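You operate a simulated robot arm through the tools that you are given. There is no shell and no other tool. Be economical: measure what you need, move in short steps, check, and stop when the job is done.

You are at the controls of a simulated robot arm. One attempt, no reset.

Task
Zero the height display on the silver setting block.
Fine: touch it with the plunger first; swing the plate out and put the block back. Set down upright: silver setting block.
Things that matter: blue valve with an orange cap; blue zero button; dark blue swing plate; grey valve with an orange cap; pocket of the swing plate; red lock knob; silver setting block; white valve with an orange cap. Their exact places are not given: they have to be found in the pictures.

It is judged by the outcome, as a careful person would: the job done as asked, and still so three seconds after it is handed in. It fails if anything else is knocked over, pushed out of place, dropped, spilled or broken.

Robot
A 7-joint arm with a fingered hand on a trunk, on a base that drives. Base frame: it is fixed to the floor where the robot stands at the start and does not move with it; the origin is under the middle of the robot, x ahead of it, y to its left, z up. Lengths are in cm, angles in rad, forces in N, time in s.
With the tool pointing down near the work surface it reaches from about 32 to 72 cm from the robot's upright axis, wherever it stands. Its first joint turns from -2.897 to 2.897 rad. Places, roughly: blue zero button [70, 0, 90]; dark blue swing plate [70, -10, 90]; pocket of the swing plate [70, -10, 90]; red lock knob [80, -20, 90]. Payload 4 kg.
The tool frame sits at the grasp point between the pads (the TCP): z along the fingers, y along the line on which they close. The tips reach 2.6 cm beyond it. Largest opening 14.8 cm; the body of the gripper starts 7.3 cm behind the TCP. The gripper is a hand of 3 fingers: y runs from the thumb to the fingers, the wrist lies at [0, 0, -23.9] in the tool frame.
Orientation is told as [roll, pitch, yaw] about the base's x, y, z axes, in that order, counted from this pose: with the fingers straight down and closing along the base's y, the tool's x points along the base's -x, its y along +y and its z along -z.

Tools
- The arm moves only by the tool play_rows. Its argument "plan" is a list of rows, each a list of 6 numbers: the shift along the base's x, y, z in cm, then the turn, a rotation vector about the base's x, y, z in rad. In form: [[dx, dy, dz, ax, ay, az], ...]. A call has 1 to 10 rows; each row shifts and turns the commanded pose from where the row before left it. Rows are played at 5 a second. More than 5 cm and 0.15 rad between two rows, and nothing of the call is played. A pose out of reach is approached as far as the arm can. The call stops where the force on the tool passes 80 N (or 10 N more than at its start, if that is more) or the arm is blocked; 0.2 s more then pass. In this call time passes only in rows, and 0.2 s behind the last. It gives the time, the measured TCP pose, the force on the tool (base axes), the opening and the grip force at its end, in the units of the frame above (readings bear some noise), with the torque about the TCP (base axes, N m) and any sound that the robot's microphone picked up.
- Cameras (640 x 400 px; columns grow to the right, rows downward): "scene" is now at [1.91, 12.85, 157.69]; the picture's right is [-0.24, -0.97, 0.00], its down [-0.52, 0.13, -0.84] and it looks along [0.82, -0.21, -0.54] (base axes); focal length 281 px, centre (320, 200). "wrist" rides on the gripper at [6.8, -3.9, -9] in the tool frame; the picture's right is [0.50, 0.87, 0.00], its down [-0.66, 0.38, -0.65] and it looks along [-0.57, 0.33, 0.76] (tool axes); focal length 222 px, centre (320, 200).
- capture(camera): a new picture of that camera. It takes no simulated time.
- raise_lower(by): slides the trunk up (or, below 0, down) by that many cm; the arm and the scene camera ride with it, the base frame stays. It gives what a move gives, with no picture.
- roll_base(legs): drives the robot by 1 to 6 legs, each [ahead, left, turn to the left] in cm, cm and rad, along the robot's own axes; the way and the turn of a leg run together, so that a leg with both is an arc; at most 150 cm and 3.142 rad a leg. The arm and the cameras ride along, it lands a little off, and it stops where it bumps. It gives what a move gives.
- finger_targets(finger1, finger2, thumb_bend): sets how far each is bent, from 0 (flat) to 100 (curled in); at 30 the hand is open as for a grip, at 70 the pads meet at the TCP. One left out holds its place. A second passes; each finger stops where it meets its share of the squeeze, and holds until it gets a number again. It is the only way to open and close the hand. It gives what a move gives, with no picture; readings hold the bend of each and the force on the fingers (four entries, about 0 where the hand has none), thumb and palm.
- aim_head(pan, tilt): turns the head with the scene camera to pan (to the left, within 2.705 rad either way) and tilt (down, from -0.506 to 1.204), counted from straight ahead of the robot. It gives what a move gives.
- measure_at(camera, pixels): for up to 12 pixels [column, row] of the newest picture of that camera ("zoom" is the newest enlarged one), the place [x, y, z] in the base frame of the surface seen there, good to about 0.3 cm, but the place of the scene camera against the robot may be out by one fixed shift of up to 1.2 cm in any direction. It takes no simulated time.
- close_up(camera, box): a new picture of the part [left, top, right, bottom] of that camera's present view, enlarged. It takes no simulated time.
- finish_job(): hands the job in; it is judged then, once.

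Keep the steps short. Do not move on a guess: measure, check each grasp and each placing, and mend mistakes. In all there are 80 turns and 52 pictures (those below and enlarged ones count). Leave the gripper open and the arm clear of the work at the hand-in unless told otherwise, and finish with a single line.

The tools are called after ">>>" as name(argument=value, ...) on one line, values as JSON. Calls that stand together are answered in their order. play_rows: Moves the arm, as the interface text tells. Its arguments: {"type":"object","properties":{"plan":{"type":"array","items":{"type":"array","items":{"type":"number"}}}},"required":["plan"]} The other tools are called the same way: raise_lower (by) slides the trunk up or down; finger_targets (finger1, finger2, thumb_bend) moves the fingers one by one; roll_base (legs) drives the base; aim_head (pan, tilt) turns the head that bears the scene camera; capture (camera) takes a picture; measure_at (camera, pixels) gives the place of the surface under pixels of a picture; close_up (camera, box) takes an enlarged picture of a part of a camera's view; finish_job () hands the job in.

At the start:

```text
time: 0.0
position: [36.43, -5.32, 133.87]
tool_rot: [-0.001, 0.0, 0.0]
force: [0.4, -0.5, 0.0]
wrist_torque: [0.01, -0.01, 0.03]
opening: 14.78
finger_force: 0.1
shape: jaw
bend: [30.0, 30.0, 30.0]
finger forces: [0.0, 0.0, 0.0, 0.0, 0.1, 0.0]
trunk travel left (down, up): [-52.5, 6.5]
robot x, y, heading: [-0.13, -0.4, 0.001]
head pan, tilt: [-0.246, 0.567]
```

scene: 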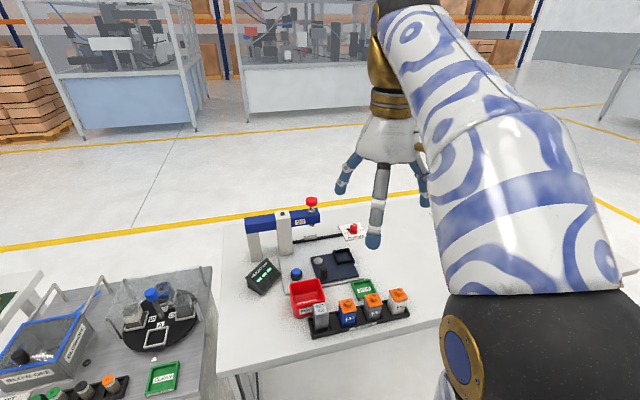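
wrist: 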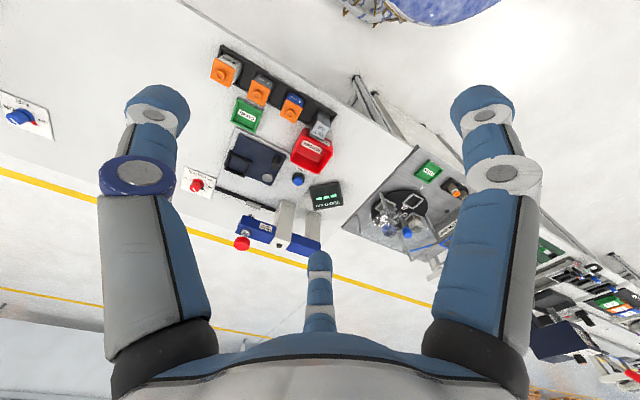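

I look closer at the work area around (330, 270) in the scene view.

>>> close_up(camera="scene", box=[230, 180, 430, 340])

>>> close_up(camera="wrist", box=[170, 30, 370, 270])

```text
2.50 times, centred on (330, 260) of scene
```

zoom: 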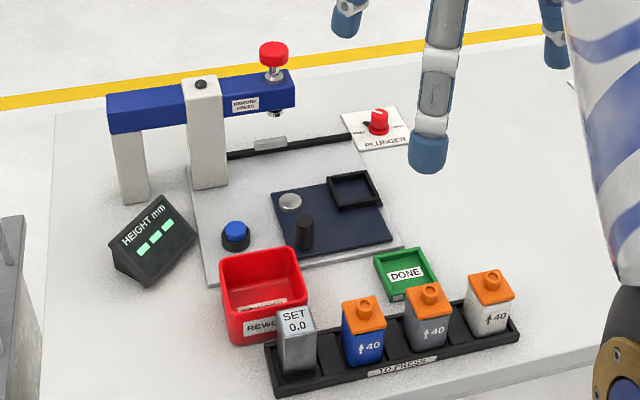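

```text
1.67 times, centred on (270, 150) of wrist
```

zoom: 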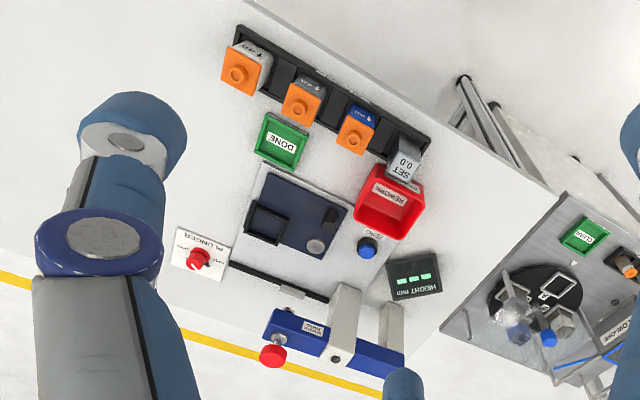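

I see the device, the block "SET 0.0" in the tray's left slot, and a PLUNGER dial. Next I zoom on the labels.

>>> close_up(camera="scene", box=[300, 190, 380, 240])

>>> close_up(camera="scene", box=[240, 190, 400, 290])

```text
8.00 times, centred on (340, 215) of scene
```

zoom: 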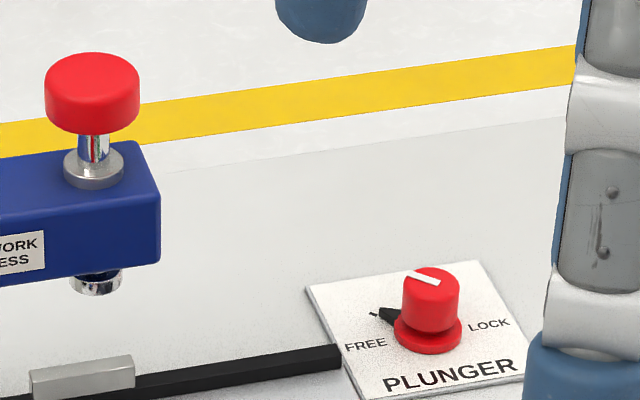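

```text
4.00 times, centred on (320, 240) of scene
```

zoom: 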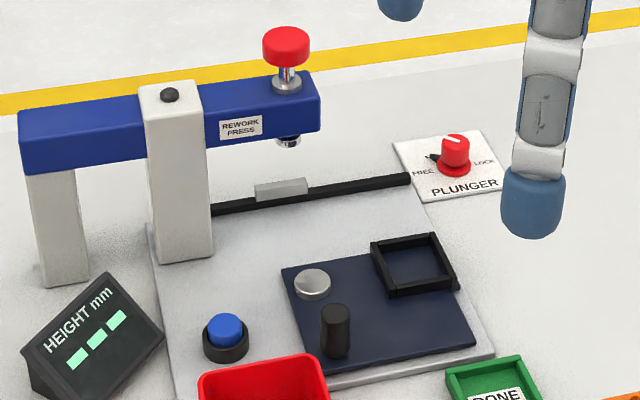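

Pointer reads FREE. Now I measure the main parts in this zoom.

>>> measure_at(camera="zoom", pixels=[[287, 38], [290, 142], [455, 143], [312, 278], [337, 310], [415, 265], [228, 325], [282, 186], [180, 95], [300, 80], [385, 205], [560, 280]])

>>> close_up(camera="wrist", box=[170, 30, 370, 270])

```text
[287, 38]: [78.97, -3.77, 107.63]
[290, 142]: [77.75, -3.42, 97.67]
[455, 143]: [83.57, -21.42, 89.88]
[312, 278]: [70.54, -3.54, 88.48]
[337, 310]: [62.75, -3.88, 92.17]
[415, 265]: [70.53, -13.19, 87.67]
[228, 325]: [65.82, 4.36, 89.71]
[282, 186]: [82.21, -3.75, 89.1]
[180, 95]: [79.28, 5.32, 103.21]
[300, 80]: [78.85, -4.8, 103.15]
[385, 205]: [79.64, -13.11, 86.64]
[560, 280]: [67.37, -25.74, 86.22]
```

```text
1.67 times, centred on (270, 150) of wrist
```

zoom: 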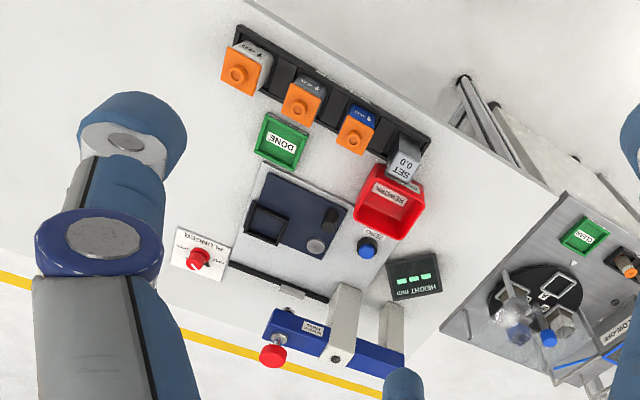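

>>> measure_at(camera="zoom", pixels=[[273, 354], [197, 257], [316, 247], [329, 213], [267, 222], [367, 244], [292, 293], [403, 165], [410, 140], [355, 133], [337, 358], [298, 88]])

```text
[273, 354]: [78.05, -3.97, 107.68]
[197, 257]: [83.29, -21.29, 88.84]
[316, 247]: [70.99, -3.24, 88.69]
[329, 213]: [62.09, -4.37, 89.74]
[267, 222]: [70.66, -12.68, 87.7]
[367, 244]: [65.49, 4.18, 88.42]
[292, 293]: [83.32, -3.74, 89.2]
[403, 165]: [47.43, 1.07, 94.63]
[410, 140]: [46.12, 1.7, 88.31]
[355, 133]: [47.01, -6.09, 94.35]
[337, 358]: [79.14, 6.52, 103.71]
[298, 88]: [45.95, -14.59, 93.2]
```

Wrist and scene agree to within ~0.8 cm. Next I zoom with the wrist camera on the tray and pocket.

>>> close_up(camera="wrist", box=[230, 60, 340, 190])

```text
3.08 times, centred on (285, 125) of wrist
```

zoom: 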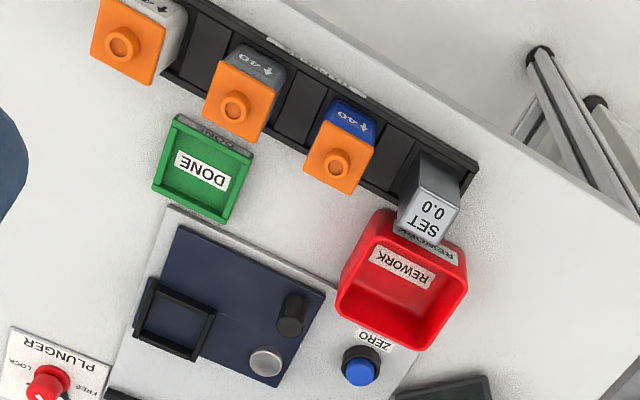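

I measure block, tray and pocket corners.

>>> measure_at(camera="zoom", pixels=[[428, 212], [400, 225], [446, 238], [456, 205], [415, 185], [476, 165], [148, 290], [138, 335], [195, 358], [212, 315], [170, 318], [380, 215]])

>>> close_up(camera="wrist", box=[285, 100, 345, 150])

```text
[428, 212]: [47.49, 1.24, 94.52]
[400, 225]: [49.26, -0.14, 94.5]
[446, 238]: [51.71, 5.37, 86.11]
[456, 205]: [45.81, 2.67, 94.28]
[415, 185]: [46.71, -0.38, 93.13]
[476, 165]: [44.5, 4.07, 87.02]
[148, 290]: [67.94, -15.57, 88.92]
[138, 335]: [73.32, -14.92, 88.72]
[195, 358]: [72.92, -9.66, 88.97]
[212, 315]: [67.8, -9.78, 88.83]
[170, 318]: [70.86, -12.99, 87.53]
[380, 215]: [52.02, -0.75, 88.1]
```

```text
8.00 times, centred on (315, 125) of wrist
```

zoom: 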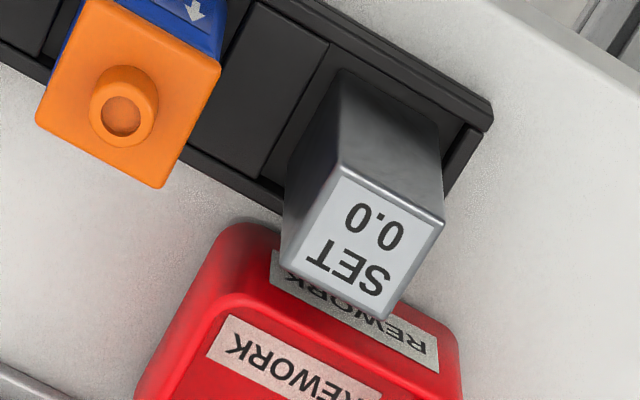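

>>> measure_at(camera="zoom", pixels=[[345, 172], [440, 222], [384, 313], [288, 263], [362, 240], [485, 120], [325, 38], [250, 185], [420, 100], [210, 80], [215, 65], [290, 240]])

```text
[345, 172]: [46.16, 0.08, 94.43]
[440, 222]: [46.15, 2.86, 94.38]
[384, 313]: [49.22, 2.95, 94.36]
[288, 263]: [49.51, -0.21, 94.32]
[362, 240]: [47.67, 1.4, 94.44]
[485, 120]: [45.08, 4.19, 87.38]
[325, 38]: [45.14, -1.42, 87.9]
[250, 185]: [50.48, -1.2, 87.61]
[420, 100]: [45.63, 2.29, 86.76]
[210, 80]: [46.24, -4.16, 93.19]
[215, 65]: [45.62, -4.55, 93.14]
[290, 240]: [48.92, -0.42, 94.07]
```

Block is about 3.2 cm square centred (47.7, 1.4), top 94.4. I need the bin's rim and the finger layout.

>>> measure_at(camera="zoom", pixels=[[240, 228], [455, 345], [215, 260], [270, 228], [180, 310], [225, 275], [400, 330]])

>>> measure_at(camera="wrist", pixels=[[157, 105], [160, 130], [140, 170], [483, 105], [485, 130], [505, 170], [320, 260], [320, 290], [320, 312]])

```text
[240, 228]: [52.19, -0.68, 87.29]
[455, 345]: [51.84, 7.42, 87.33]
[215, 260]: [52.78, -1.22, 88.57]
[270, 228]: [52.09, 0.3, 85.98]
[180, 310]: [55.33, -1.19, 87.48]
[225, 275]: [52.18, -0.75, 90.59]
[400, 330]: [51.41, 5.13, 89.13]
```

```text
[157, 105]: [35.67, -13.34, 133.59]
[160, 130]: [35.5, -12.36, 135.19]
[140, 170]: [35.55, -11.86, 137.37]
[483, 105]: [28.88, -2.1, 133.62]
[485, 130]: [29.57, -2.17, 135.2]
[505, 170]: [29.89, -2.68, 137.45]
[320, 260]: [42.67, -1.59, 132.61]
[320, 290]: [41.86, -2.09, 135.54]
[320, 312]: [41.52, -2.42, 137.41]
```

Three fingers are spaced 120° (thumb to −y). The bin top is ~91, so a high grip clears it. I pre-close to bend 50 and move above the block.

>>> finger_targets(finger1=50, finger2=50, thumb_bend=50)

>>> play_rows(plan=[[2.8, 1.68, -2.5, 0, 0, 0], [2.8, 1.68, -2.5, 0, 0, 0], [2.8, 1.68, -3, 0, 0, 0], [2.87, 1.68, -3, 0, 0, 0], [0, 0, -4, 0, 0, 0], [0, 0, -4, 0, 0, 0], [0, 0, -4, 0, 0, 0], [0, 0, -2.5, 0, 0, 0]])

>>> capture(camera="wrist")

```text
time: 1.0
position: [36.36, -5.37, 133.84]
tool_rot: [-0.001, 0.0, 0.001]
force: [0.3, -0.4, -0.3]
wrist_torque: [0.03, -0.03, 0.01]
opening: 6.27
finger_force: 0.0
shape: fingers
bend: [50.0, 50.0, 50.0]
finger forces: [0.1, 0.1, 0.0, 0.0, 0.1, 0.1]
trunk travel left (down, up): [-52.5, 6.5]
robot x, y, heading: [0.3, 0.25, 0.0]
head pan, tilt: [-0.246, 0.567]
```

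```text
time: 2.8
position: [47.79, 1.26, 108.24]
tool_rot: [0.0, -0.001, 0.002]
force: [0.1, -0.2, 0.1]
wrist_torque: [-0.04, 0.03, -0.01]
opening: 6.26
finger_force: 0.1
shape: fingers
bend: [50.0, 50.0, 50.0]
finger forces: [0.0, 0.0, 0.0, 0.1, 0.0, 0.0]
trunk travel left (down, up): [-52.5, 6.5]
robot x, y, heading: [-0.13, -0.15, 0.006]
head pan, tilt: [-0.246, 0.567]
```

```text
42 pictures are left
```

wrist: 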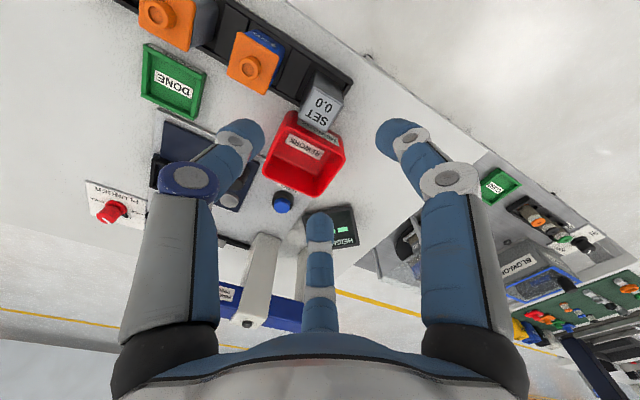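

I re-measure the block top and fingertips here.

>>> measure_at(camera="wrist", pixels=[[323, 107], [317, 88], [340, 95], [328, 128], [302, 122], [250, 130], [390, 135], [320, 218], [322, 140], [260, 150], [275, 55], [345, 150]])

```text
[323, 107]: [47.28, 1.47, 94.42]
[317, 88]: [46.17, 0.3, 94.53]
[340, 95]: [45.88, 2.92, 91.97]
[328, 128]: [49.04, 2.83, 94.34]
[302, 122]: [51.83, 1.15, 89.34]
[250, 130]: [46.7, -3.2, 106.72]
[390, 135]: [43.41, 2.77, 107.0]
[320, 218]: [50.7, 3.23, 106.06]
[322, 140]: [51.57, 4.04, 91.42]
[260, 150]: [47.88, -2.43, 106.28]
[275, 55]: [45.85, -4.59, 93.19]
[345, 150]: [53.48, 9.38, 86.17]
```

Gaps are clear. I descend to TCP z ≈ 94.

>>> play_rows(plan=[[0, 0.15, -4, 0, 0, 0], [0, 0, -4, 0, 0, 0], [0, 0, -3, 0, 0, 0], [0, 0, -2, 0, 0, 0], [0, 0, -1.2, 0, 0, 0]])

>>> capture(camera="wrist")

```text
time: 4.0
position: [47.82, 1.62, 94.71]
tool_rot: [0.004, -0.016, -0.001]
force: [3.9, 2.3, 72.1]
wrist_torque: [1.78, -3.01, 0.01]
opening: 6.25
finger_force: 36.5
shape: fingers
bend: [50.0, 38.0, 50.0]
finger forces: [0.0, 72.2, 0.1, 0.0, 0.0, 0.0]
trunk travel left (down, up): [-52.5, 6.5]
robot x, y, heading: [-0.13, -0.38, -0.001]
head pan, tilt: [-0.246, 0.567]
```

```text
41 pictures are left
```

wrist: 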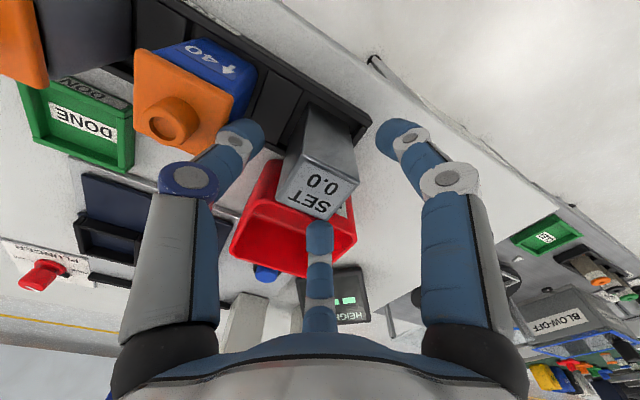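

Finger 2 is pressing on the bin's rim (72 N). I raise right away.

>>> play_rows(plan=[[0, 0, 1.5, 0, 0, 0], [0, 0, 2, 0, 0, 0]])

>>> close_up(camera="wrist", box=[200, 80, 400, 300])

```text
time: 4.6
position: [47.7, 1.51, 97.33]
tool_rot: [-0.001, 0.006, 0.002]
force: [0.6, 0.5, 0.7]
wrist_torque: [0.02, 0.02, -0.01]
opening: 6.26
finger_force: 0.1
shape: fingers
bend: [50.0, 50.0, 50.0]
finger forces: [0.0, 0.1, 0.1, 0.0, 0.0, 0.0]
trunk travel left (down, up): [-52.5, 6.5]
robot x, y, heading: [-0.15, -0.23, 0.0]
head pan, tilt: [-0.246, 0.567]
```

```text
1.82 times, centred on (300, 190) of wrist
```

zoom: 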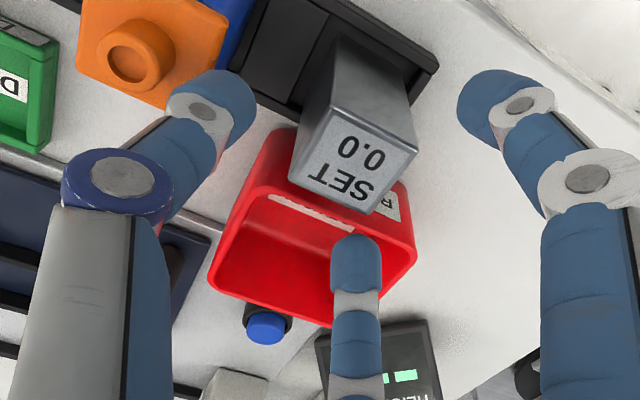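

Finger 2 (pointing +x/+y) met the bin rim. Turning the hand +30° puts the finger gap toward the bin. I raise and turn, then check the bin.

>>> play_rows(plan=[[0, -0.1, 3, 0, 0, 0], [0, 0, 0, 0, 0, 0.131], [0, 0, 0, 0, 0, 0.131], [0, 0, 0, 0, 0, 0.131], [0, 0, 0, 0, 0, 0.131]])

>>> capture(camera="wrist")

```text
time: 5.8
position: [47.8, 1.4, 100.54]
tool_rot: [-0.001, 0.0, 0.525]
force: [-0.4, 0.3, -1.0]
wrist_torque: [0.0, 0.03, -0.01]
opening: 6.24
finger_force: 0.1
shape: fingers
bend: [50.0, 50.0, 50.0]
finger forces: [0.1, 0.1, 0.0, 0.1, 0.0, 0.0]
trunk travel left (down, up): [-52.5, 6.5]
robot x, y, heading: [-0.02, -0.04, 0.005]
head pan, tilt: [-0.246, 0.567]
```

```text
39 pictures are left
```

wrist: 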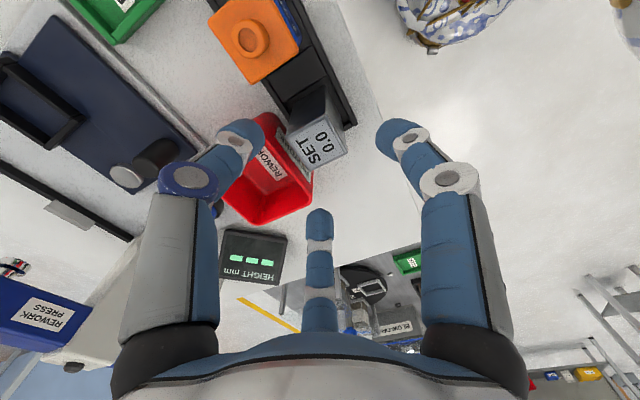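

I measure bin rim edge, fingertips and block top.

>>> measure_at(camera="wrist", pixels=[[318, 148], [303, 125], [337, 118], [312, 185], [290, 165], [280, 122], [255, 125], [262, 140], [388, 135], [320, 214], [250, 222], [275, 50]])

>>> close_up(camera="wrist", box=[200, 80, 400, 240])

```text
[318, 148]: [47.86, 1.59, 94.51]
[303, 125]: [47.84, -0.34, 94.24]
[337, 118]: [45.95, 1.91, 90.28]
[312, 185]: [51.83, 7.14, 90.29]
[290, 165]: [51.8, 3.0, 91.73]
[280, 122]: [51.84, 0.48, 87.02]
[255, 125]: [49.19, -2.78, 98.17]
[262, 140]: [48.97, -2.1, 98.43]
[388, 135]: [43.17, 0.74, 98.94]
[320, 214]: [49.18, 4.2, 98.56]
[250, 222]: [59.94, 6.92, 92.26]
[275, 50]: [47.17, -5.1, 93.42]
```

```text
2.50 times, centred on (300, 160) of wrist
```

zoom: 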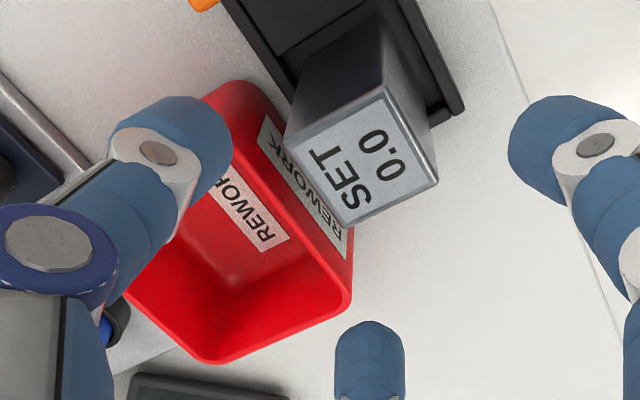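

The bin has not moved (rim x≈51.8), and fingertips stay at x≲50. I descend to z≈94.

>>> play_rows(plan=[[-0.1, 0, -2.5, 0, 0, 0], [0, 0, -2, 0, 0, 0], [0, 0, -1, 0, 0, 0], [0, 0, -1, 0, 0, 0]])

>>> finger_targets(finger1=57, finger2=57, thumb_bend=57)

>>> capture(camera="wrist")

```text
time: 6.8
position: [47.62, 1.55, 94.22]
tool_rot: [0.001, 0.001, 0.523]
force: [-0.5, 0.6, -0.4]
wrist_torque: [0.01, 0.01, 0.0]
opening: 6.23
finger_force: 0.1
shape: fingers
bend: [50.0, 50.0, 50.0]
finger forces: [0.0, 0.0, 0.1, 0.0, 0.1, 0.0]
trunk travel left (down, up): [-52.5, 6.5]
robot x, y, heading: [0.22, -0.48, -0.002]
head pan, tilt: [-0.246, 0.567]
```

```text
time: 7.8
position: [47.62, 1.43, 94.11]
tool_rot: [0.0, 0.0, 0.524]
force: [-0.4, -0.5, -0.8]
wrist_torque: [0.02, -0.03, -0.05]
opening: 4.3
finger_force: 0.0
shape: fingers
bend: [56.0, 56.0, 56.0]
finger forces: [0.0, 0.1, 0.1, 0.0, 0.0, 0.0]
trunk travel left (down, up): [-52.5, 6.5]
robot x, y, heading: [-0.15, 0.1, 0.003]
head pan, tilt: [-0.246, 0.567]
```

```text
37 pictures are left
```

wrist: 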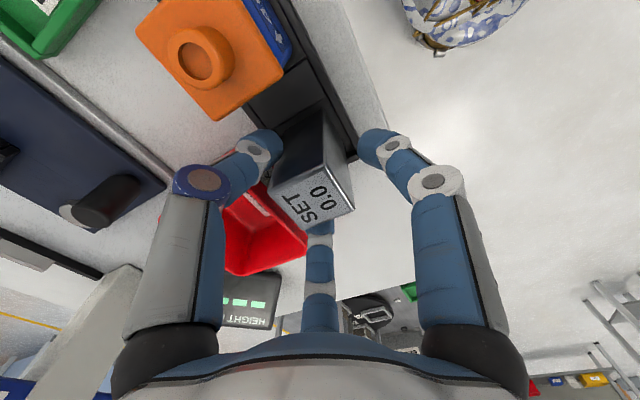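

Fingers surround the block. I close to grip.

>>> finger_targets(finger1=70, finger2=70, thumb_bend=70)

>>> close_up(camera="wrist", box=[200, 80, 440, 260])

```text
time: 8.8
position: [47.6, 1.49, 94.21]
tool_rot: [0.0, 0.0, 0.525]
force: [0.3, -0.6, 0.5]
wrist_torque: [0.0, -0.02, -0.01]
opening: 2.53
finger_force: 13.7
shape: fingers
bend: [62.0, 59.0, 62.0]
finger forces: [6.8, 9.4, 0.1, 0.0, 10.8, 0.0]
trunk travel left (down, up): [-52.5, 6.5]
robot x, y, heading: [-0.14, -0.12, -0.002]
head pan, tilt: [-0.246, 0.567]
```

```text
2.22 times, centred on (320, 170) of wrist
```

zoom: 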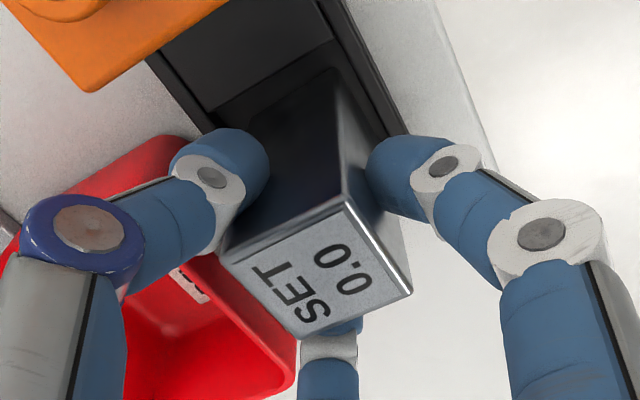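

Contact on all three fingers (7–11 N). I lift gently and check.

>>> play_rows(plan=[[0, 0, 1, 0, 0, 0], [0, 0, 2, 0, 0, 0], [0, 0, 3, 0, 0, 0]])

>>> close_up(camera="wrist", box=[200, 80, 440, 260])

```text
time: 9.6
position: [47.62, 1.5, 100.11]
tool_rot: [0.002, -0.002, 0.522]
force: [0.1, 0.0, -2.1]
wrist_torque: [0.02, 0.03, -0.02]
opening: 2.54
finger_force: 13.7
shape: fingers
bend: [62.0, 59.0, 63.0]
finger forces: [6.7, 9.4, 0.0, 0.1, 10.4, 0.0]
trunk travel left (down, up): [-52.5, 6.5]
robot x, y, heading: [0.13, 0.2, -0.003]
head pan, tilt: [-0.246, 0.567]
```

```text
2.22 times, centred on (320, 170) of wrist
```

zoom: 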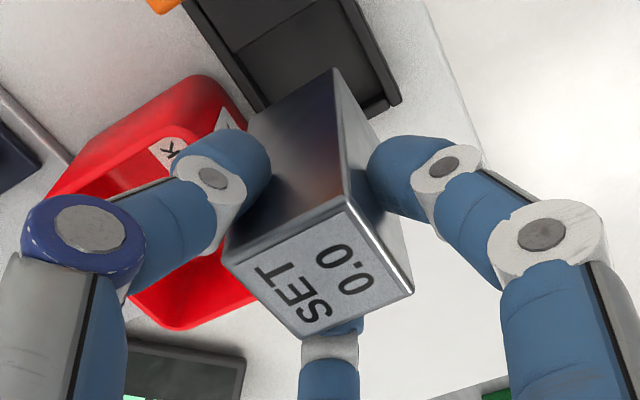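

Held. I measure the block top corners and the empty slot.

>>> measure_at(camera="zoom", pixels=[[342, 206], [408, 290], [299, 335], [228, 264], [318, 272], [340, 80], [300, 110], [395, 95], [355, 35], [370, 80]])

```text
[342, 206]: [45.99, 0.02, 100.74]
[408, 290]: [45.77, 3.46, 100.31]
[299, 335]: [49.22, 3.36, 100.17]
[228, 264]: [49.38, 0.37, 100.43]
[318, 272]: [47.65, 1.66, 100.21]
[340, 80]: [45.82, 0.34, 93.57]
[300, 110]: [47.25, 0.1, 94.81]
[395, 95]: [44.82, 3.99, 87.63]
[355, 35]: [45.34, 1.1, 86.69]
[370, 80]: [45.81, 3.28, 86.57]
```

Block is centred in the grip, its bottom ~7.5 below the TCP. Plunger and knob are beyond reach, so I'll need to drive closer. First I raise and look at the table's front edge and legs.

>>> play_rows(plan=[[0, 0, 4, 0, 0, 0], [0, 0, 4, 0, 0, 0], [0, 0, 4, 0, 0, 0]])

>>> aim_head(pan=-0.2, tilt=1.1)

>>> capture(camera="scene")

```text
time: 10.4
position: [47.5, 1.5, 112.17]
tool_rot: [0.0, 0.001, 0.524]
force: [-0.4, 0.2, -2.7]
wrist_torque: [0.01, 0.04, 0.03]
opening: 2.54
finger_force: 13.2
shape: fingers
bend: [62.0, 59.0, 63.0]
finger forces: [6.7, 9.3, 0.0, 0.0, 10.5, 0.1]
trunk travel left (down, up): [-52.5, 6.5]
robot x, y, heading: [-0.19, 0.13, -0.001]
head pan, tilt: [-0.246, 0.567]
```

```text
time: 11.3
position: [47.48, 1.55, 112.07]
tool_rot: [0.0, 0.0, 0.524]
force: [-0.3, 0.2, -2.7]
wrist_torque: [-0.02, 0.0, 0.04]
opening: 2.54
finger_force: 13.3
shape: fingers
bend: [62.0, 59.0, 63.0]
finger forces: [6.8, 9.4, 0.0, 0.1, 10.4, 0.0]
trunk travel left (down, up): [-52.5, 6.5]
robot x, y, heading: [0.12, 0.29, -0.0]
head pan, tilt: [-0.201, 1.1]
```

```text
34 pictures are left
```

scene: 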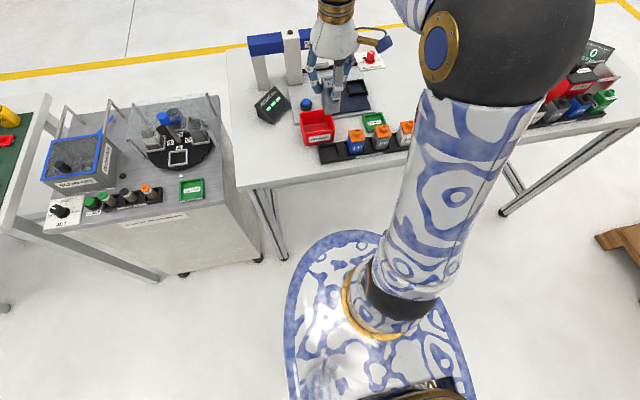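

>>> measure_at(camera="scene", pixels=[[345, 234], [375, 240], [395, 150], [250, 188], [283, 258], [262, 258], [288, 290], [503, 213], [330, 220], [370, 20], [235, 185], [305, 250]])

```text
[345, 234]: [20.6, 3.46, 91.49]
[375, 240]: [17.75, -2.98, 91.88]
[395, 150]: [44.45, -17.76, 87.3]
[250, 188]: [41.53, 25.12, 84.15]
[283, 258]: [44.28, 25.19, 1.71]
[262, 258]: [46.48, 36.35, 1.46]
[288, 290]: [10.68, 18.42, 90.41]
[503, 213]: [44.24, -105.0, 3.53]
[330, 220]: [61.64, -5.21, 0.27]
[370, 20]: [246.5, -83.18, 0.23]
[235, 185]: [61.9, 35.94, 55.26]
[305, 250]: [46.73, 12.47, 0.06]
```

Robot front is at x≈20.6, the table edge at x≈41.5. Driving 14 cm ahead and 8 cm right is clear.

>>> roll_base(legs=[[14, 0, 0], [0, -8, 0]])

>>> capture(camera="wrist")

```text
time: 13.3
position: [61.83, -6.49, 112.05]
tool_rot: [0.0, -0.001, 0.522]
force: [-0.4, -0.1, -2.9]
wrist_torque: [0.03, 0.03, 0.0]
opening: 2.54
finger_force: 13.5
shape: fingers
bend: [62.0, 59.0, 63.0]
finger forces: [6.6, 9.5, 0.0, 0.1, 10.5, 0.0]
trunk travel left (down, up): [-52.5, 6.5]
robot x, y, heading: [14.35, -7.66, 0.001]
head pan, tilt: [-0.201, 1.1]
```

```text
33 pictures are left
```

wrist: 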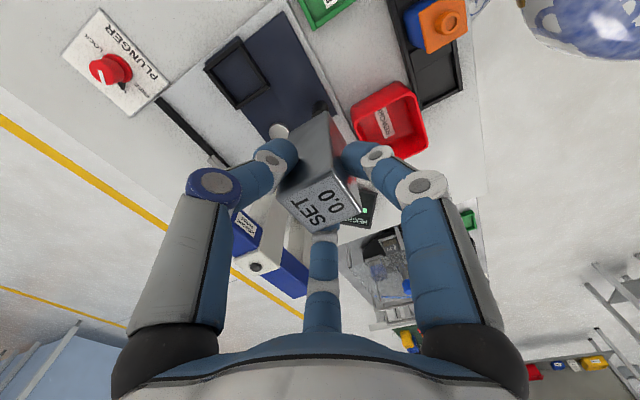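

>>> close_up(camera="wrist", box=[190, 20, 290, 120])

```text
4.00 times, centred on (240, 70) of wrist
```

zoom: 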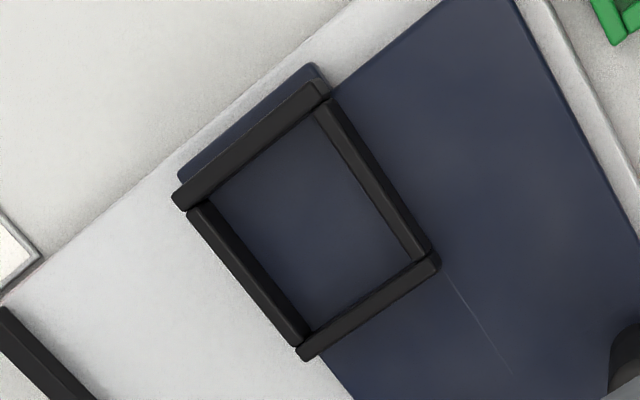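

>>> measure_at(camera="zoom", pixels=[[183, 195], [317, 90], [432, 262], [305, 350], [250, 140], [375, 180], [368, 306], [245, 275], [310, 220], [222, 205], [318, 125], [405, 258]])

```text
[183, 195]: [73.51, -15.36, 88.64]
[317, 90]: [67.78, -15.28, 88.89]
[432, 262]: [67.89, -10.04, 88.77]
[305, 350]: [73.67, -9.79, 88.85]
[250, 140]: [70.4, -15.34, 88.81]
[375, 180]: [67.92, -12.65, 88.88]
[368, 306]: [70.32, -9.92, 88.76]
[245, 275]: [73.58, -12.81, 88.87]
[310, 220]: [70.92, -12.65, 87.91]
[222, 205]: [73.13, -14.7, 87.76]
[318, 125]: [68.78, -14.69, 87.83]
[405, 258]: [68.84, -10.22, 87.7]
```

Pocket centre (70.7, −12.65), inside ~4.8 cm, floor 87.8. I move above it, then down to just over the rim.

>>> play_rows(plan=[[3, -2.1, 0, 0, 0, 0], [3, -2.1, 0, 0, 0, 0], [2.87, -2.16, 0, 0, 0, 0], [0, 0, -4, 0, 0, 0], [0, 0, -4, 0, 0, 0], [0, 0, -4, 0, 0, 0], [0, 0, -2.2, 0, 0, 0]])

>>> capture(camera="wrist")

```text
time: 14.9
position: [70.6, -13.06, 97.71]
tool_rot: [-0.002, 0.0, 0.52]
force: [0.5, 1.2, -2.3]
wrist_torque: [-0.04, -0.03, 0.01]
opening: 2.52
finger_force: 12.6
shape: fingers
bend: [62.0, 59.0, 63.0]
finger forces: [6.5, 9.7, 0.0, 0.0, 10.4, 0.1]
trunk travel left (down, up): [-52.5, 6.5]
robot x, y, heading: [14.12, -7.42, -0.002]
head pan, tilt: [-0.201, 1.1]
```

```text
31 pictures are left
```

wrist: 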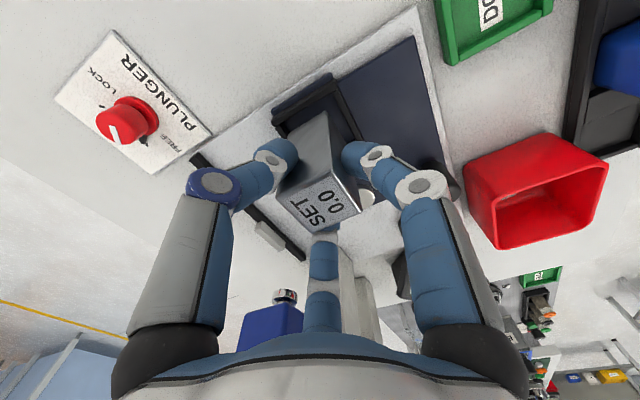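

Block sits over the pocket. I nudge +0.15 in y and lower slowly.

>>> play_rows(plan=[[0.1, 0.15, -0.8, 0, 0, 0], [0, 0, -0.6, 0, 0, 0], [0, 0, -0.5, 0, 0, 0], [0, 0, -0.3, 0, 0, 0]])

>>> close_up(camera="wrist", box=[240, 50, 420, 250])

```text
time: 15.9
position: [70.88, -12.57, 95.69]
tool_rot: [0.0, 0.001, 0.52]
force: [-0.2, 0.1, -3.3]
wrist_torque: [-0.01, 0.03, -0.03]
opening: 2.51
finger_force: 13.3
shape: fingers
bend: [62.0, 59.0, 63.0]
finger forces: [6.5, 9.5, 0.0, 0.1, 10.4, 0.0]
trunk travel left (down, up): [-52.5, 6.5]
robot x, y, heading: [14.16, -7.8, -0.003]
head pan, tilt: [-0.201, 1.1]
```

```text
2.00 times, centred on (330, 150) of wrist
```

zoom: 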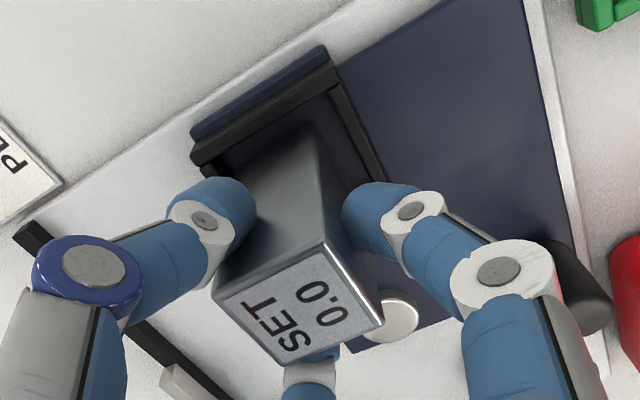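

Inside the rim with clearance. I lower in small steps until contact.

>>> play_rows(plan=[[0, -0.1, -0.2, 0, 0, 0], [0, 0, -0.2, 0, 0, 0], [0, 0, -0.15, 0, 0, 0]])

```text
time: 16.7
position: [70.87, -12.76, 95.17]
tool_rot: [-0.001, -0.001, 0.523]
force: [-0.3, -0.6, 0.4]
wrist_torque: [0.03, -0.02, 0.01]
opening: 2.47
finger_force: 13.0
shape: fingers
bend: [62.0, 59.0, 63.0]
finger forces: [6.7, 9.4, 0.0, 0.1, 10.8, 0.1]
trunk travel left (down, up): [-52.5, 6.5]
robot x, y, heading: [14.1, -7.46, -0.0]
head pan, tilt: [-0.201, 1.1]
```

Weight has come off (Fz −2.7→0.4): the block rests on the floor. I release.

>>> finger_targets(finger1=50, finger2=50, thumb_bend=50)

>>> play_rows(plan=[[0, 0, 1.5, 0, 0, 0], [0, 0, 3, 0, 0, 0], [0, 0, 4, 0, 0, 0], [0, 0, 4, 0, 0, 0], [0, 0, 4, 0, 0, 0]])

>>> capture(camera="wrist")

```text
time: 17.7
position: [70.89, -12.71, 95.18]
tool_rot: [0.001, 0.001, 0.522]
force: [-0.5, -0.2, 0.0]
wrist_torque: [0.0, 0.0, 0.0]
opening: 6.16
finger_force: 0.0
shape: fingers
bend: [50.0, 50.0, 50.0]
finger forces: [0.0, 0.1, 0.0, 0.0, 0.0, 0.1]
trunk travel left (down, up): [-52.5, 6.5]
robot x, y, heading: [14.35, -7.74, 0.002]
head pan, tilt: [-0.201, 1.1]
```

```text
time: 18.9
position: [70.79, -12.88, 111.7]
tool_rot: [0.001, 0.0, 0.522]
force: [-0.1, 0.1, -0.3]
wrist_torque: [0.0, -0.01, 0.0]
opening: 6.18
finger_force: 0.0
shape: fingers
bend: [50.0, 50.0, 50.0]
finger forces: [0.1, 0.0, 0.0, 0.0, 0.0, 0.0]
trunk travel left (down, up): [-52.5, 6.5]
robot x, y, heading: [14.76, -7.91, -0.007]
head pan, tilt: [-0.201, 1.1]
```

```text
29 pictures are left
```

wrist: 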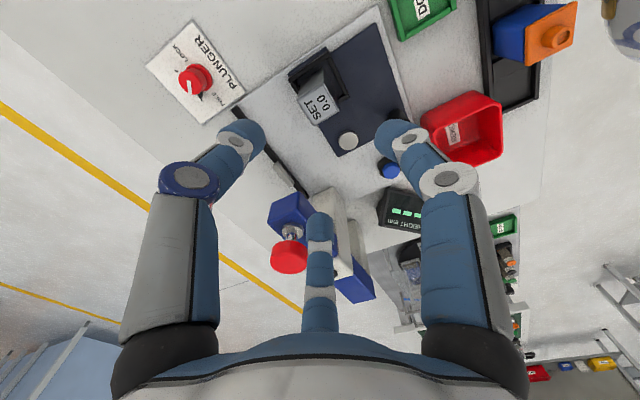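

The block stands in the pocket. Next I move over the black handle near (62.5, −4).

>>> play_rows(plan=[[-2.8, 3, 0, 0, 0, 0], [-2.8, 3, 0, 0, 0, 0], [-2.7, 2.9, 0, 0, 0, 0], [0, 0, -3, 0, 0, 0], [0, 0, -3, 0, 0, 0]])

>>> close_up(camera="wrist", box=[140, 0, 460, 250])

```text
time: 20.1
position: [62.51, -3.91, 105.67]
tool_rot: [-0.001, -0.001, 0.52]
force: [-0.1, -0.4, -0.5]
wrist_torque: [0.01, 0.0, -0.01]
opening: 6.18
finger_force: 0.0
shape: fingers
bend: [50.0, 50.0, 50.0]
finger forces: [0.1, 0.0, 0.1, 0.0, 0.1, 0.1]
trunk travel left (down, up): [-52.5, 6.5]
robot x, y, heading: [14.53, -7.9, -0.004]
head pan, tilt: [-0.201, 1.1]
```

```text
1.60 times, centred on (300, 125) of wrist
```

zoom: 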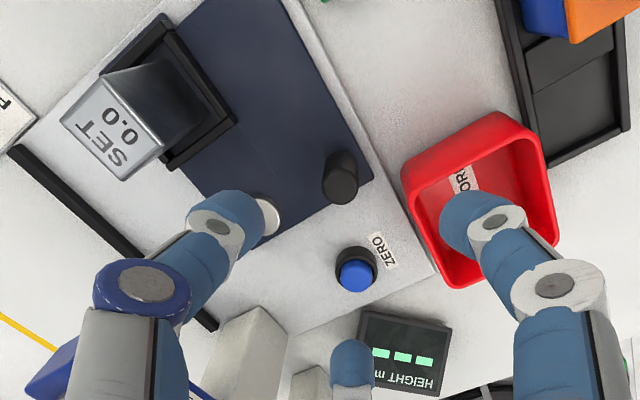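

>>> measure_at(camera="zoom", pixels=[[341, 185], [327, 182], [357, 187], [340, 160], [345, 200], [265, 213], [335, 152], [356, 273], [365, 178], [260, 200], [435, 185], [420, 150]])

```text
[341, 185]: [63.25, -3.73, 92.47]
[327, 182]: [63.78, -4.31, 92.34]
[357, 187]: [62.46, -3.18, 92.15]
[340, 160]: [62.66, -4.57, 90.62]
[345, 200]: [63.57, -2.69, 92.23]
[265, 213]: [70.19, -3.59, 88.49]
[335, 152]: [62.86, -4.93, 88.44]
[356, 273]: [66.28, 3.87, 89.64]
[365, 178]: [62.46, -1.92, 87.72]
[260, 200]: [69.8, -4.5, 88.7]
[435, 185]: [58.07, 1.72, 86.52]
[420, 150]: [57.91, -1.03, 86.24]
```

Handle centre (63.1, −3.7), top 92.4. I descend around it and close lightly.

>>> play_rows(plan=[[0.6, 0.2, -4, 0, 0, 0], [0, 0, -4, 0, 0, 0], [0, 0, -3, 0, 0, 0], [0, 0, -2, 0, 0, 0], [0, 0, -1, 0, 0, 0]])

>>> finger_targets(finger1=70, finger2=70, thumb_bend=70)

>>> capture(camera="wrist")

```text
time: 21.3
position: [63.14, -3.59, 91.52]
tool_rot: [0.001, -0.001, 0.521]
force: [0.6, -0.9, -0.2]
wrist_torque: [-0.02, 0.0, 0.0]
opening: 6.17
finger_force: 0.1
shape: fingers
bend: [50.0, 50.0, 50.0]
finger forces: [0.0, 0.0, 0.0, 0.1, 0.1, 0.1]
trunk travel left (down, up): [-52.5, 6.5]
robot x, y, heading: [14.18, -7.78, -0.001]
head pan, tilt: [-0.201, 1.1]
```

```text
time: 22.3
position: [63.1, -3.59, 91.51]
tool_rot: [0.0, -0.001, 0.523]
force: [1.5, -3.1, -2.5]
wrist_torque: [-0.07, -0.04, -0.01]
opening: 1.41
finger_force: 8.2
shape: fingers
bend: [66.0, 64.0, 65.0]
finger forces: [3.3, 5.1, 0.0, 0.0, 8.1, 0.1]
trunk travel left (down, up): [-52.5, 6.5]
robot x, y, heading: [14.54, -8.0, -0.0]
head pan, tilt: [-0.201, 1.1]
```

```text
27 pictures are left
```

wrist: 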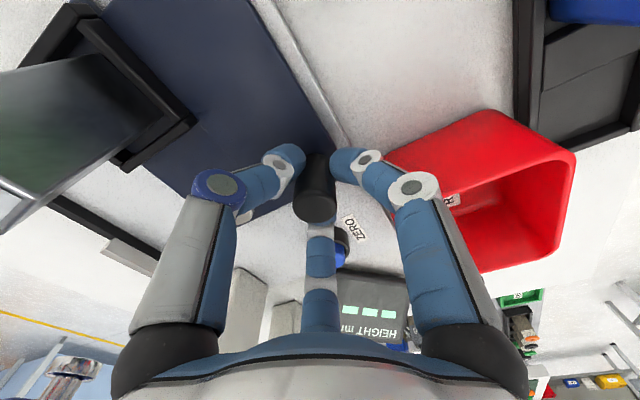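

Handle held. Pivot ≈ (70.6, −3.6), radius 7.5. I play the first 27° of the arc and check force.

>>> play_rows(plan=[[0.092, -1.173, 0, 0, 0, 0], [0.275, -1.145, 0, 0, 0, 0], [0.45, -1.087, 0, 0, 0, 0]])

>>> capture(camera="wrist")

```text
time: 23.1
position: [63.94, -6.97, 91.61]
tool_rot: [0.0, 0.001, 0.521]
force: [-0.8, 0.0, -4.7]
wrist_torque: [-0.03, 0.03, 0.07]
opening: 1.17
finger_force: 6.8
shape: fingers
bend: [66.0, 64.0, 66.0]
finger forces: [3.3, 6.7, 0.0, 0.1, 5.4, 0.0]
trunk travel left (down, up): [-52.5, 6.5]
robot x, y, heading: [13.95, -7.67, -0.001]
head pan, tilt: [-0.201, 1.1]
```

```text
26 pictures are left
```

wrist: 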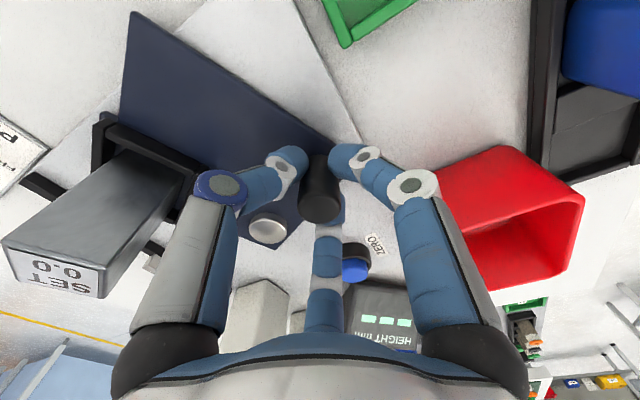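

The plate turns smoothly; I continue to 63°.

>>> play_rows(plan=[[0.615, -1.003, 0, 0, 0, 0], [0.765, -0.895, 0, 0, 0, 0], [0.895, -0.765, 0, 0, 0, 0], [1.003, -0.615, 0, 0, 0, 0]])

>>> play_rows(plan=[[1.087, -0.45, 0, 0, 0, 0], [1.145, -0.275, 0, 0, 0, 0]])

>>> capture(camera="wrist")

```text
time: 24.1
position: [67.3, -10.33, 91.71]
tool_rot: [0.0, 0.001, 0.522]
force: [-3.3, -1.4, -3.7]
wrist_torque: [-0.08, 0.08, 0.22]
opening: 0.83
finger_force: 10.5
shape: fingers
bend: [66.0, 66.0, 67.0]
finger forces: [6.2, 8.5, 0.1, 0.0, 5.5, 0.1]
trunk travel left (down, up): [-52.5, 6.5]
robot x, y, heading: [14.67, -7.87, -0.007]
head pan, tilt: [-0.201, 1.1]
```

```text
time: 24.7
position: [69.55, -11.24, 91.61]
tool_rot: [0.0, 0.001, 0.523]
force: [-2.4, -4.5, -2.7]
wrist_torque: [-0.05, 0.04, 0.18]
opening: 0.77
finger_force: 9.9
shape: fingers
bend: [66.0, 66.0, 67.0]
finger forces: [7.6, 7.1, 0.1, 0.1, 4.8, 0.0]
trunk travel left (down, up): [-52.5, 6.5]
robot x, y, heading: [14.17, -7.66, -0.002]
head pan, tilt: [-0.201, 1.1]
```

```text
25 pictures are left
```

wrist: 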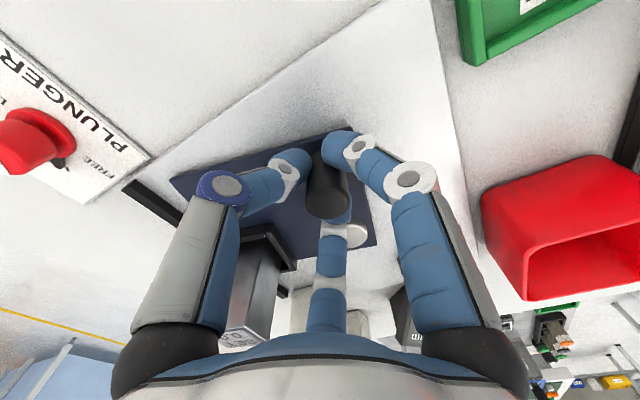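

Nearly in. One more step, watching the force for the stop.

>>> play_rows(plan=[[0.8, -0.06, 0, 0, 0, 0], [0.4, -0.02, 0, 0, 0, 0]])

>>> aim_head(pan=0.0, tilt=0.6)

>>> capture(camera="scene")

```text
time: 25.3
position: [70.81, -11.1, 91.73]
tool_rot: [-0.001, -0.002, 0.522]
force: [-1.8, -5.6, -0.4]
wrist_torque: [-0.09, 0.0, 0.14]
opening: 0.82
finger_force: 8.4
shape: fingers
bend: [65.0, 65.0, 68.0]
finger forces: [8.8, 4.6, 0.0, 0.1, 4.1, 0.0]
trunk travel left (down, up): [-52.5, 6.5]
robot x, y, heading: [14.27, -7.82, -0.003]
head pan, tilt: [-0.201, 1.1]
```

```text
time: 26.3
position: [70.75, -11.27, 91.73]
tool_rot: [-0.001, 0.0, 0.521]
force: [-1.3, -7.0, 0.2]
wrist_torque: [-0.11, 0.04, 0.15]
opening: 0.82
finger_force: 8.7
shape: fingers
bend: [65.0, 65.0, 68.0]
finger forces: [8.9, 4.5, 0.0, 0.0, 4.6, 0.1]
trunk travel left (down, up): [-52.5, 6.5]
robot x, y, heading: [14.7, -7.57, 0.002]
head pan, tilt: [0.0, 0.6]
```

```text
24 pictures are left
```

scene: 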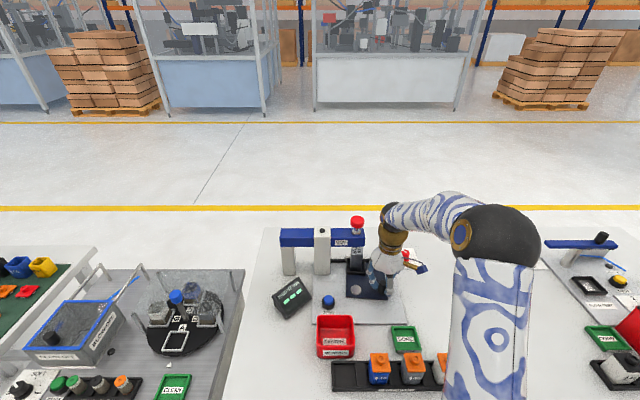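

>>> close_up(camera="scene", box=[270, 205, 430, 305])

```text
4.00 times, centred on (350, 255) of scene
```

zoom: 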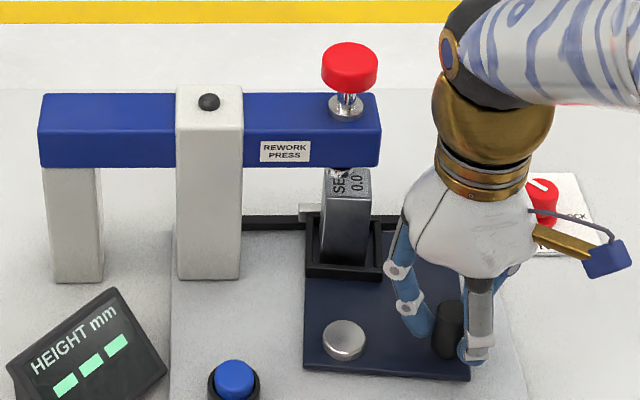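

The plate is in, block under the plunger. I release the handle and rise.

>>> finger_targets(finger1=50, finger2=50, thumb_bend=50)

>>> play_rows(plan=[[0, 0, 2, 0, 0, 0], [0, 0, 4, 0, 0, 0], [0, 0, 5, 0, 0, 0], [0, 0, 5, 0, 0, 0], [0, 0, 5, 0, 0, 0], [0, 0, 5, 0, 0, 0]])

>>> capture(camera="wrist")

```text
time: 27.3
position: [70.75, -11.15, 91.75]
tool_rot: [0.0, -0.002, 0.523]
force: [-0.3, 0.1, 0.4]
wrist_torque: [0.01, 0.01, 0.0]
opening: 6.17
finger_force: 0.1
shape: fingers
bend: [50.0, 50.0, 50.0]
finger forces: [0.1, 0.0, 0.0, 0.0, 0.0, 0.0]
trunk travel left (down, up): [-52.5, 6.5]
robot x, y, heading: [13.97, -7.84, -0.004]
head pan, tilt: [0.0, 0.6]
```

```text
time: 28.7
position: [70.88, -10.86, 117.69]
tool_rot: [0.001, 0.001, 0.523]
force: [0.5, 0.5, 0.5]
wrist_torque: [0.03, -0.01, -0.03]
opening: 6.16
finger_force: 0.1
shape: fingers
bend: [50.0, 50.0, 50.0]
finger forces: [0.0, 0.1, 0.0, 0.1, 0.1, 0.1]
trunk travel left (down, up): [-52.5, 6.5]
robot x, y, heading: [14.44, -7.97, 0.001]
head pan, tilt: [0.0, 0.6]
```

```text
22 pictures are left
```

wrist: 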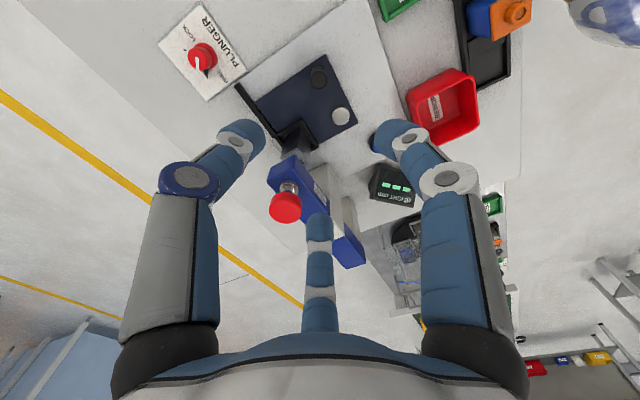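

I measure the plunger cap and the lock dial.

>>> measure_at(camera="wrist", pixels=[[286, 204], [273, 206], [299, 204], [286, 195], [286, 216], [202, 52], [195, 60], [290, 187], [310, 180], [190, 45]])

>>> close_up(camera="wrist", box=[150, 0, 250, 100])

```text
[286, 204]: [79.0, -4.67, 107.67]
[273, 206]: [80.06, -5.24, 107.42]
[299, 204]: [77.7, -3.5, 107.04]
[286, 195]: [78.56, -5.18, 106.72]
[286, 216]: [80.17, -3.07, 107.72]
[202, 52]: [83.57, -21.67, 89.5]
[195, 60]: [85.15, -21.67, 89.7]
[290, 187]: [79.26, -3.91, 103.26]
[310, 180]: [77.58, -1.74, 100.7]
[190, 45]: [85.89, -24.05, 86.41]
```

```text
4.00 times, centred on (200, 50) of wrist
```

zoom: 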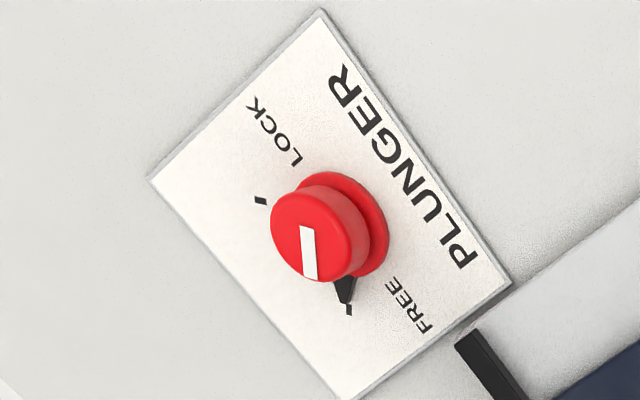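

>>> close_up(camera="wrist", box=[255, 170, 325, 230])

```text
6.67 times, centred on (290, 200) of wrist
```

zoom: 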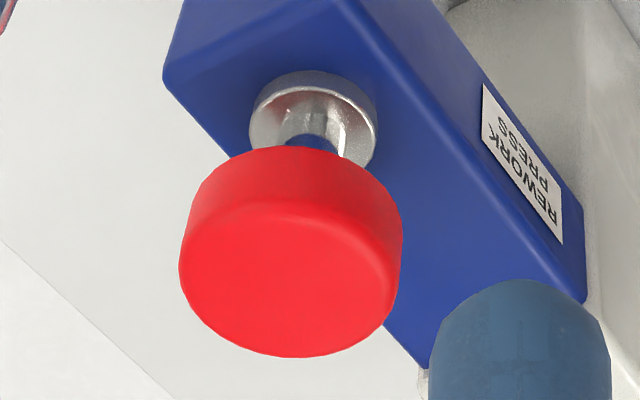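

>>> measure_at(camera="zoom", pixels=[[288, 278], [200, 300], [385, 290], [290, 210], [290, 345], [313, 105], [260, 110], [365, 120], [225, 60]])

```text
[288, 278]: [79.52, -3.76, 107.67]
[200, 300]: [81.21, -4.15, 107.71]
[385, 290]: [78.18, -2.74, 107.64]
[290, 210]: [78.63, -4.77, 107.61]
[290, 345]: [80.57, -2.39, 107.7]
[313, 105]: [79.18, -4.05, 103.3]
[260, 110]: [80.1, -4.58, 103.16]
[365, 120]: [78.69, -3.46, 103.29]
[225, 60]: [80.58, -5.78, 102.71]
```

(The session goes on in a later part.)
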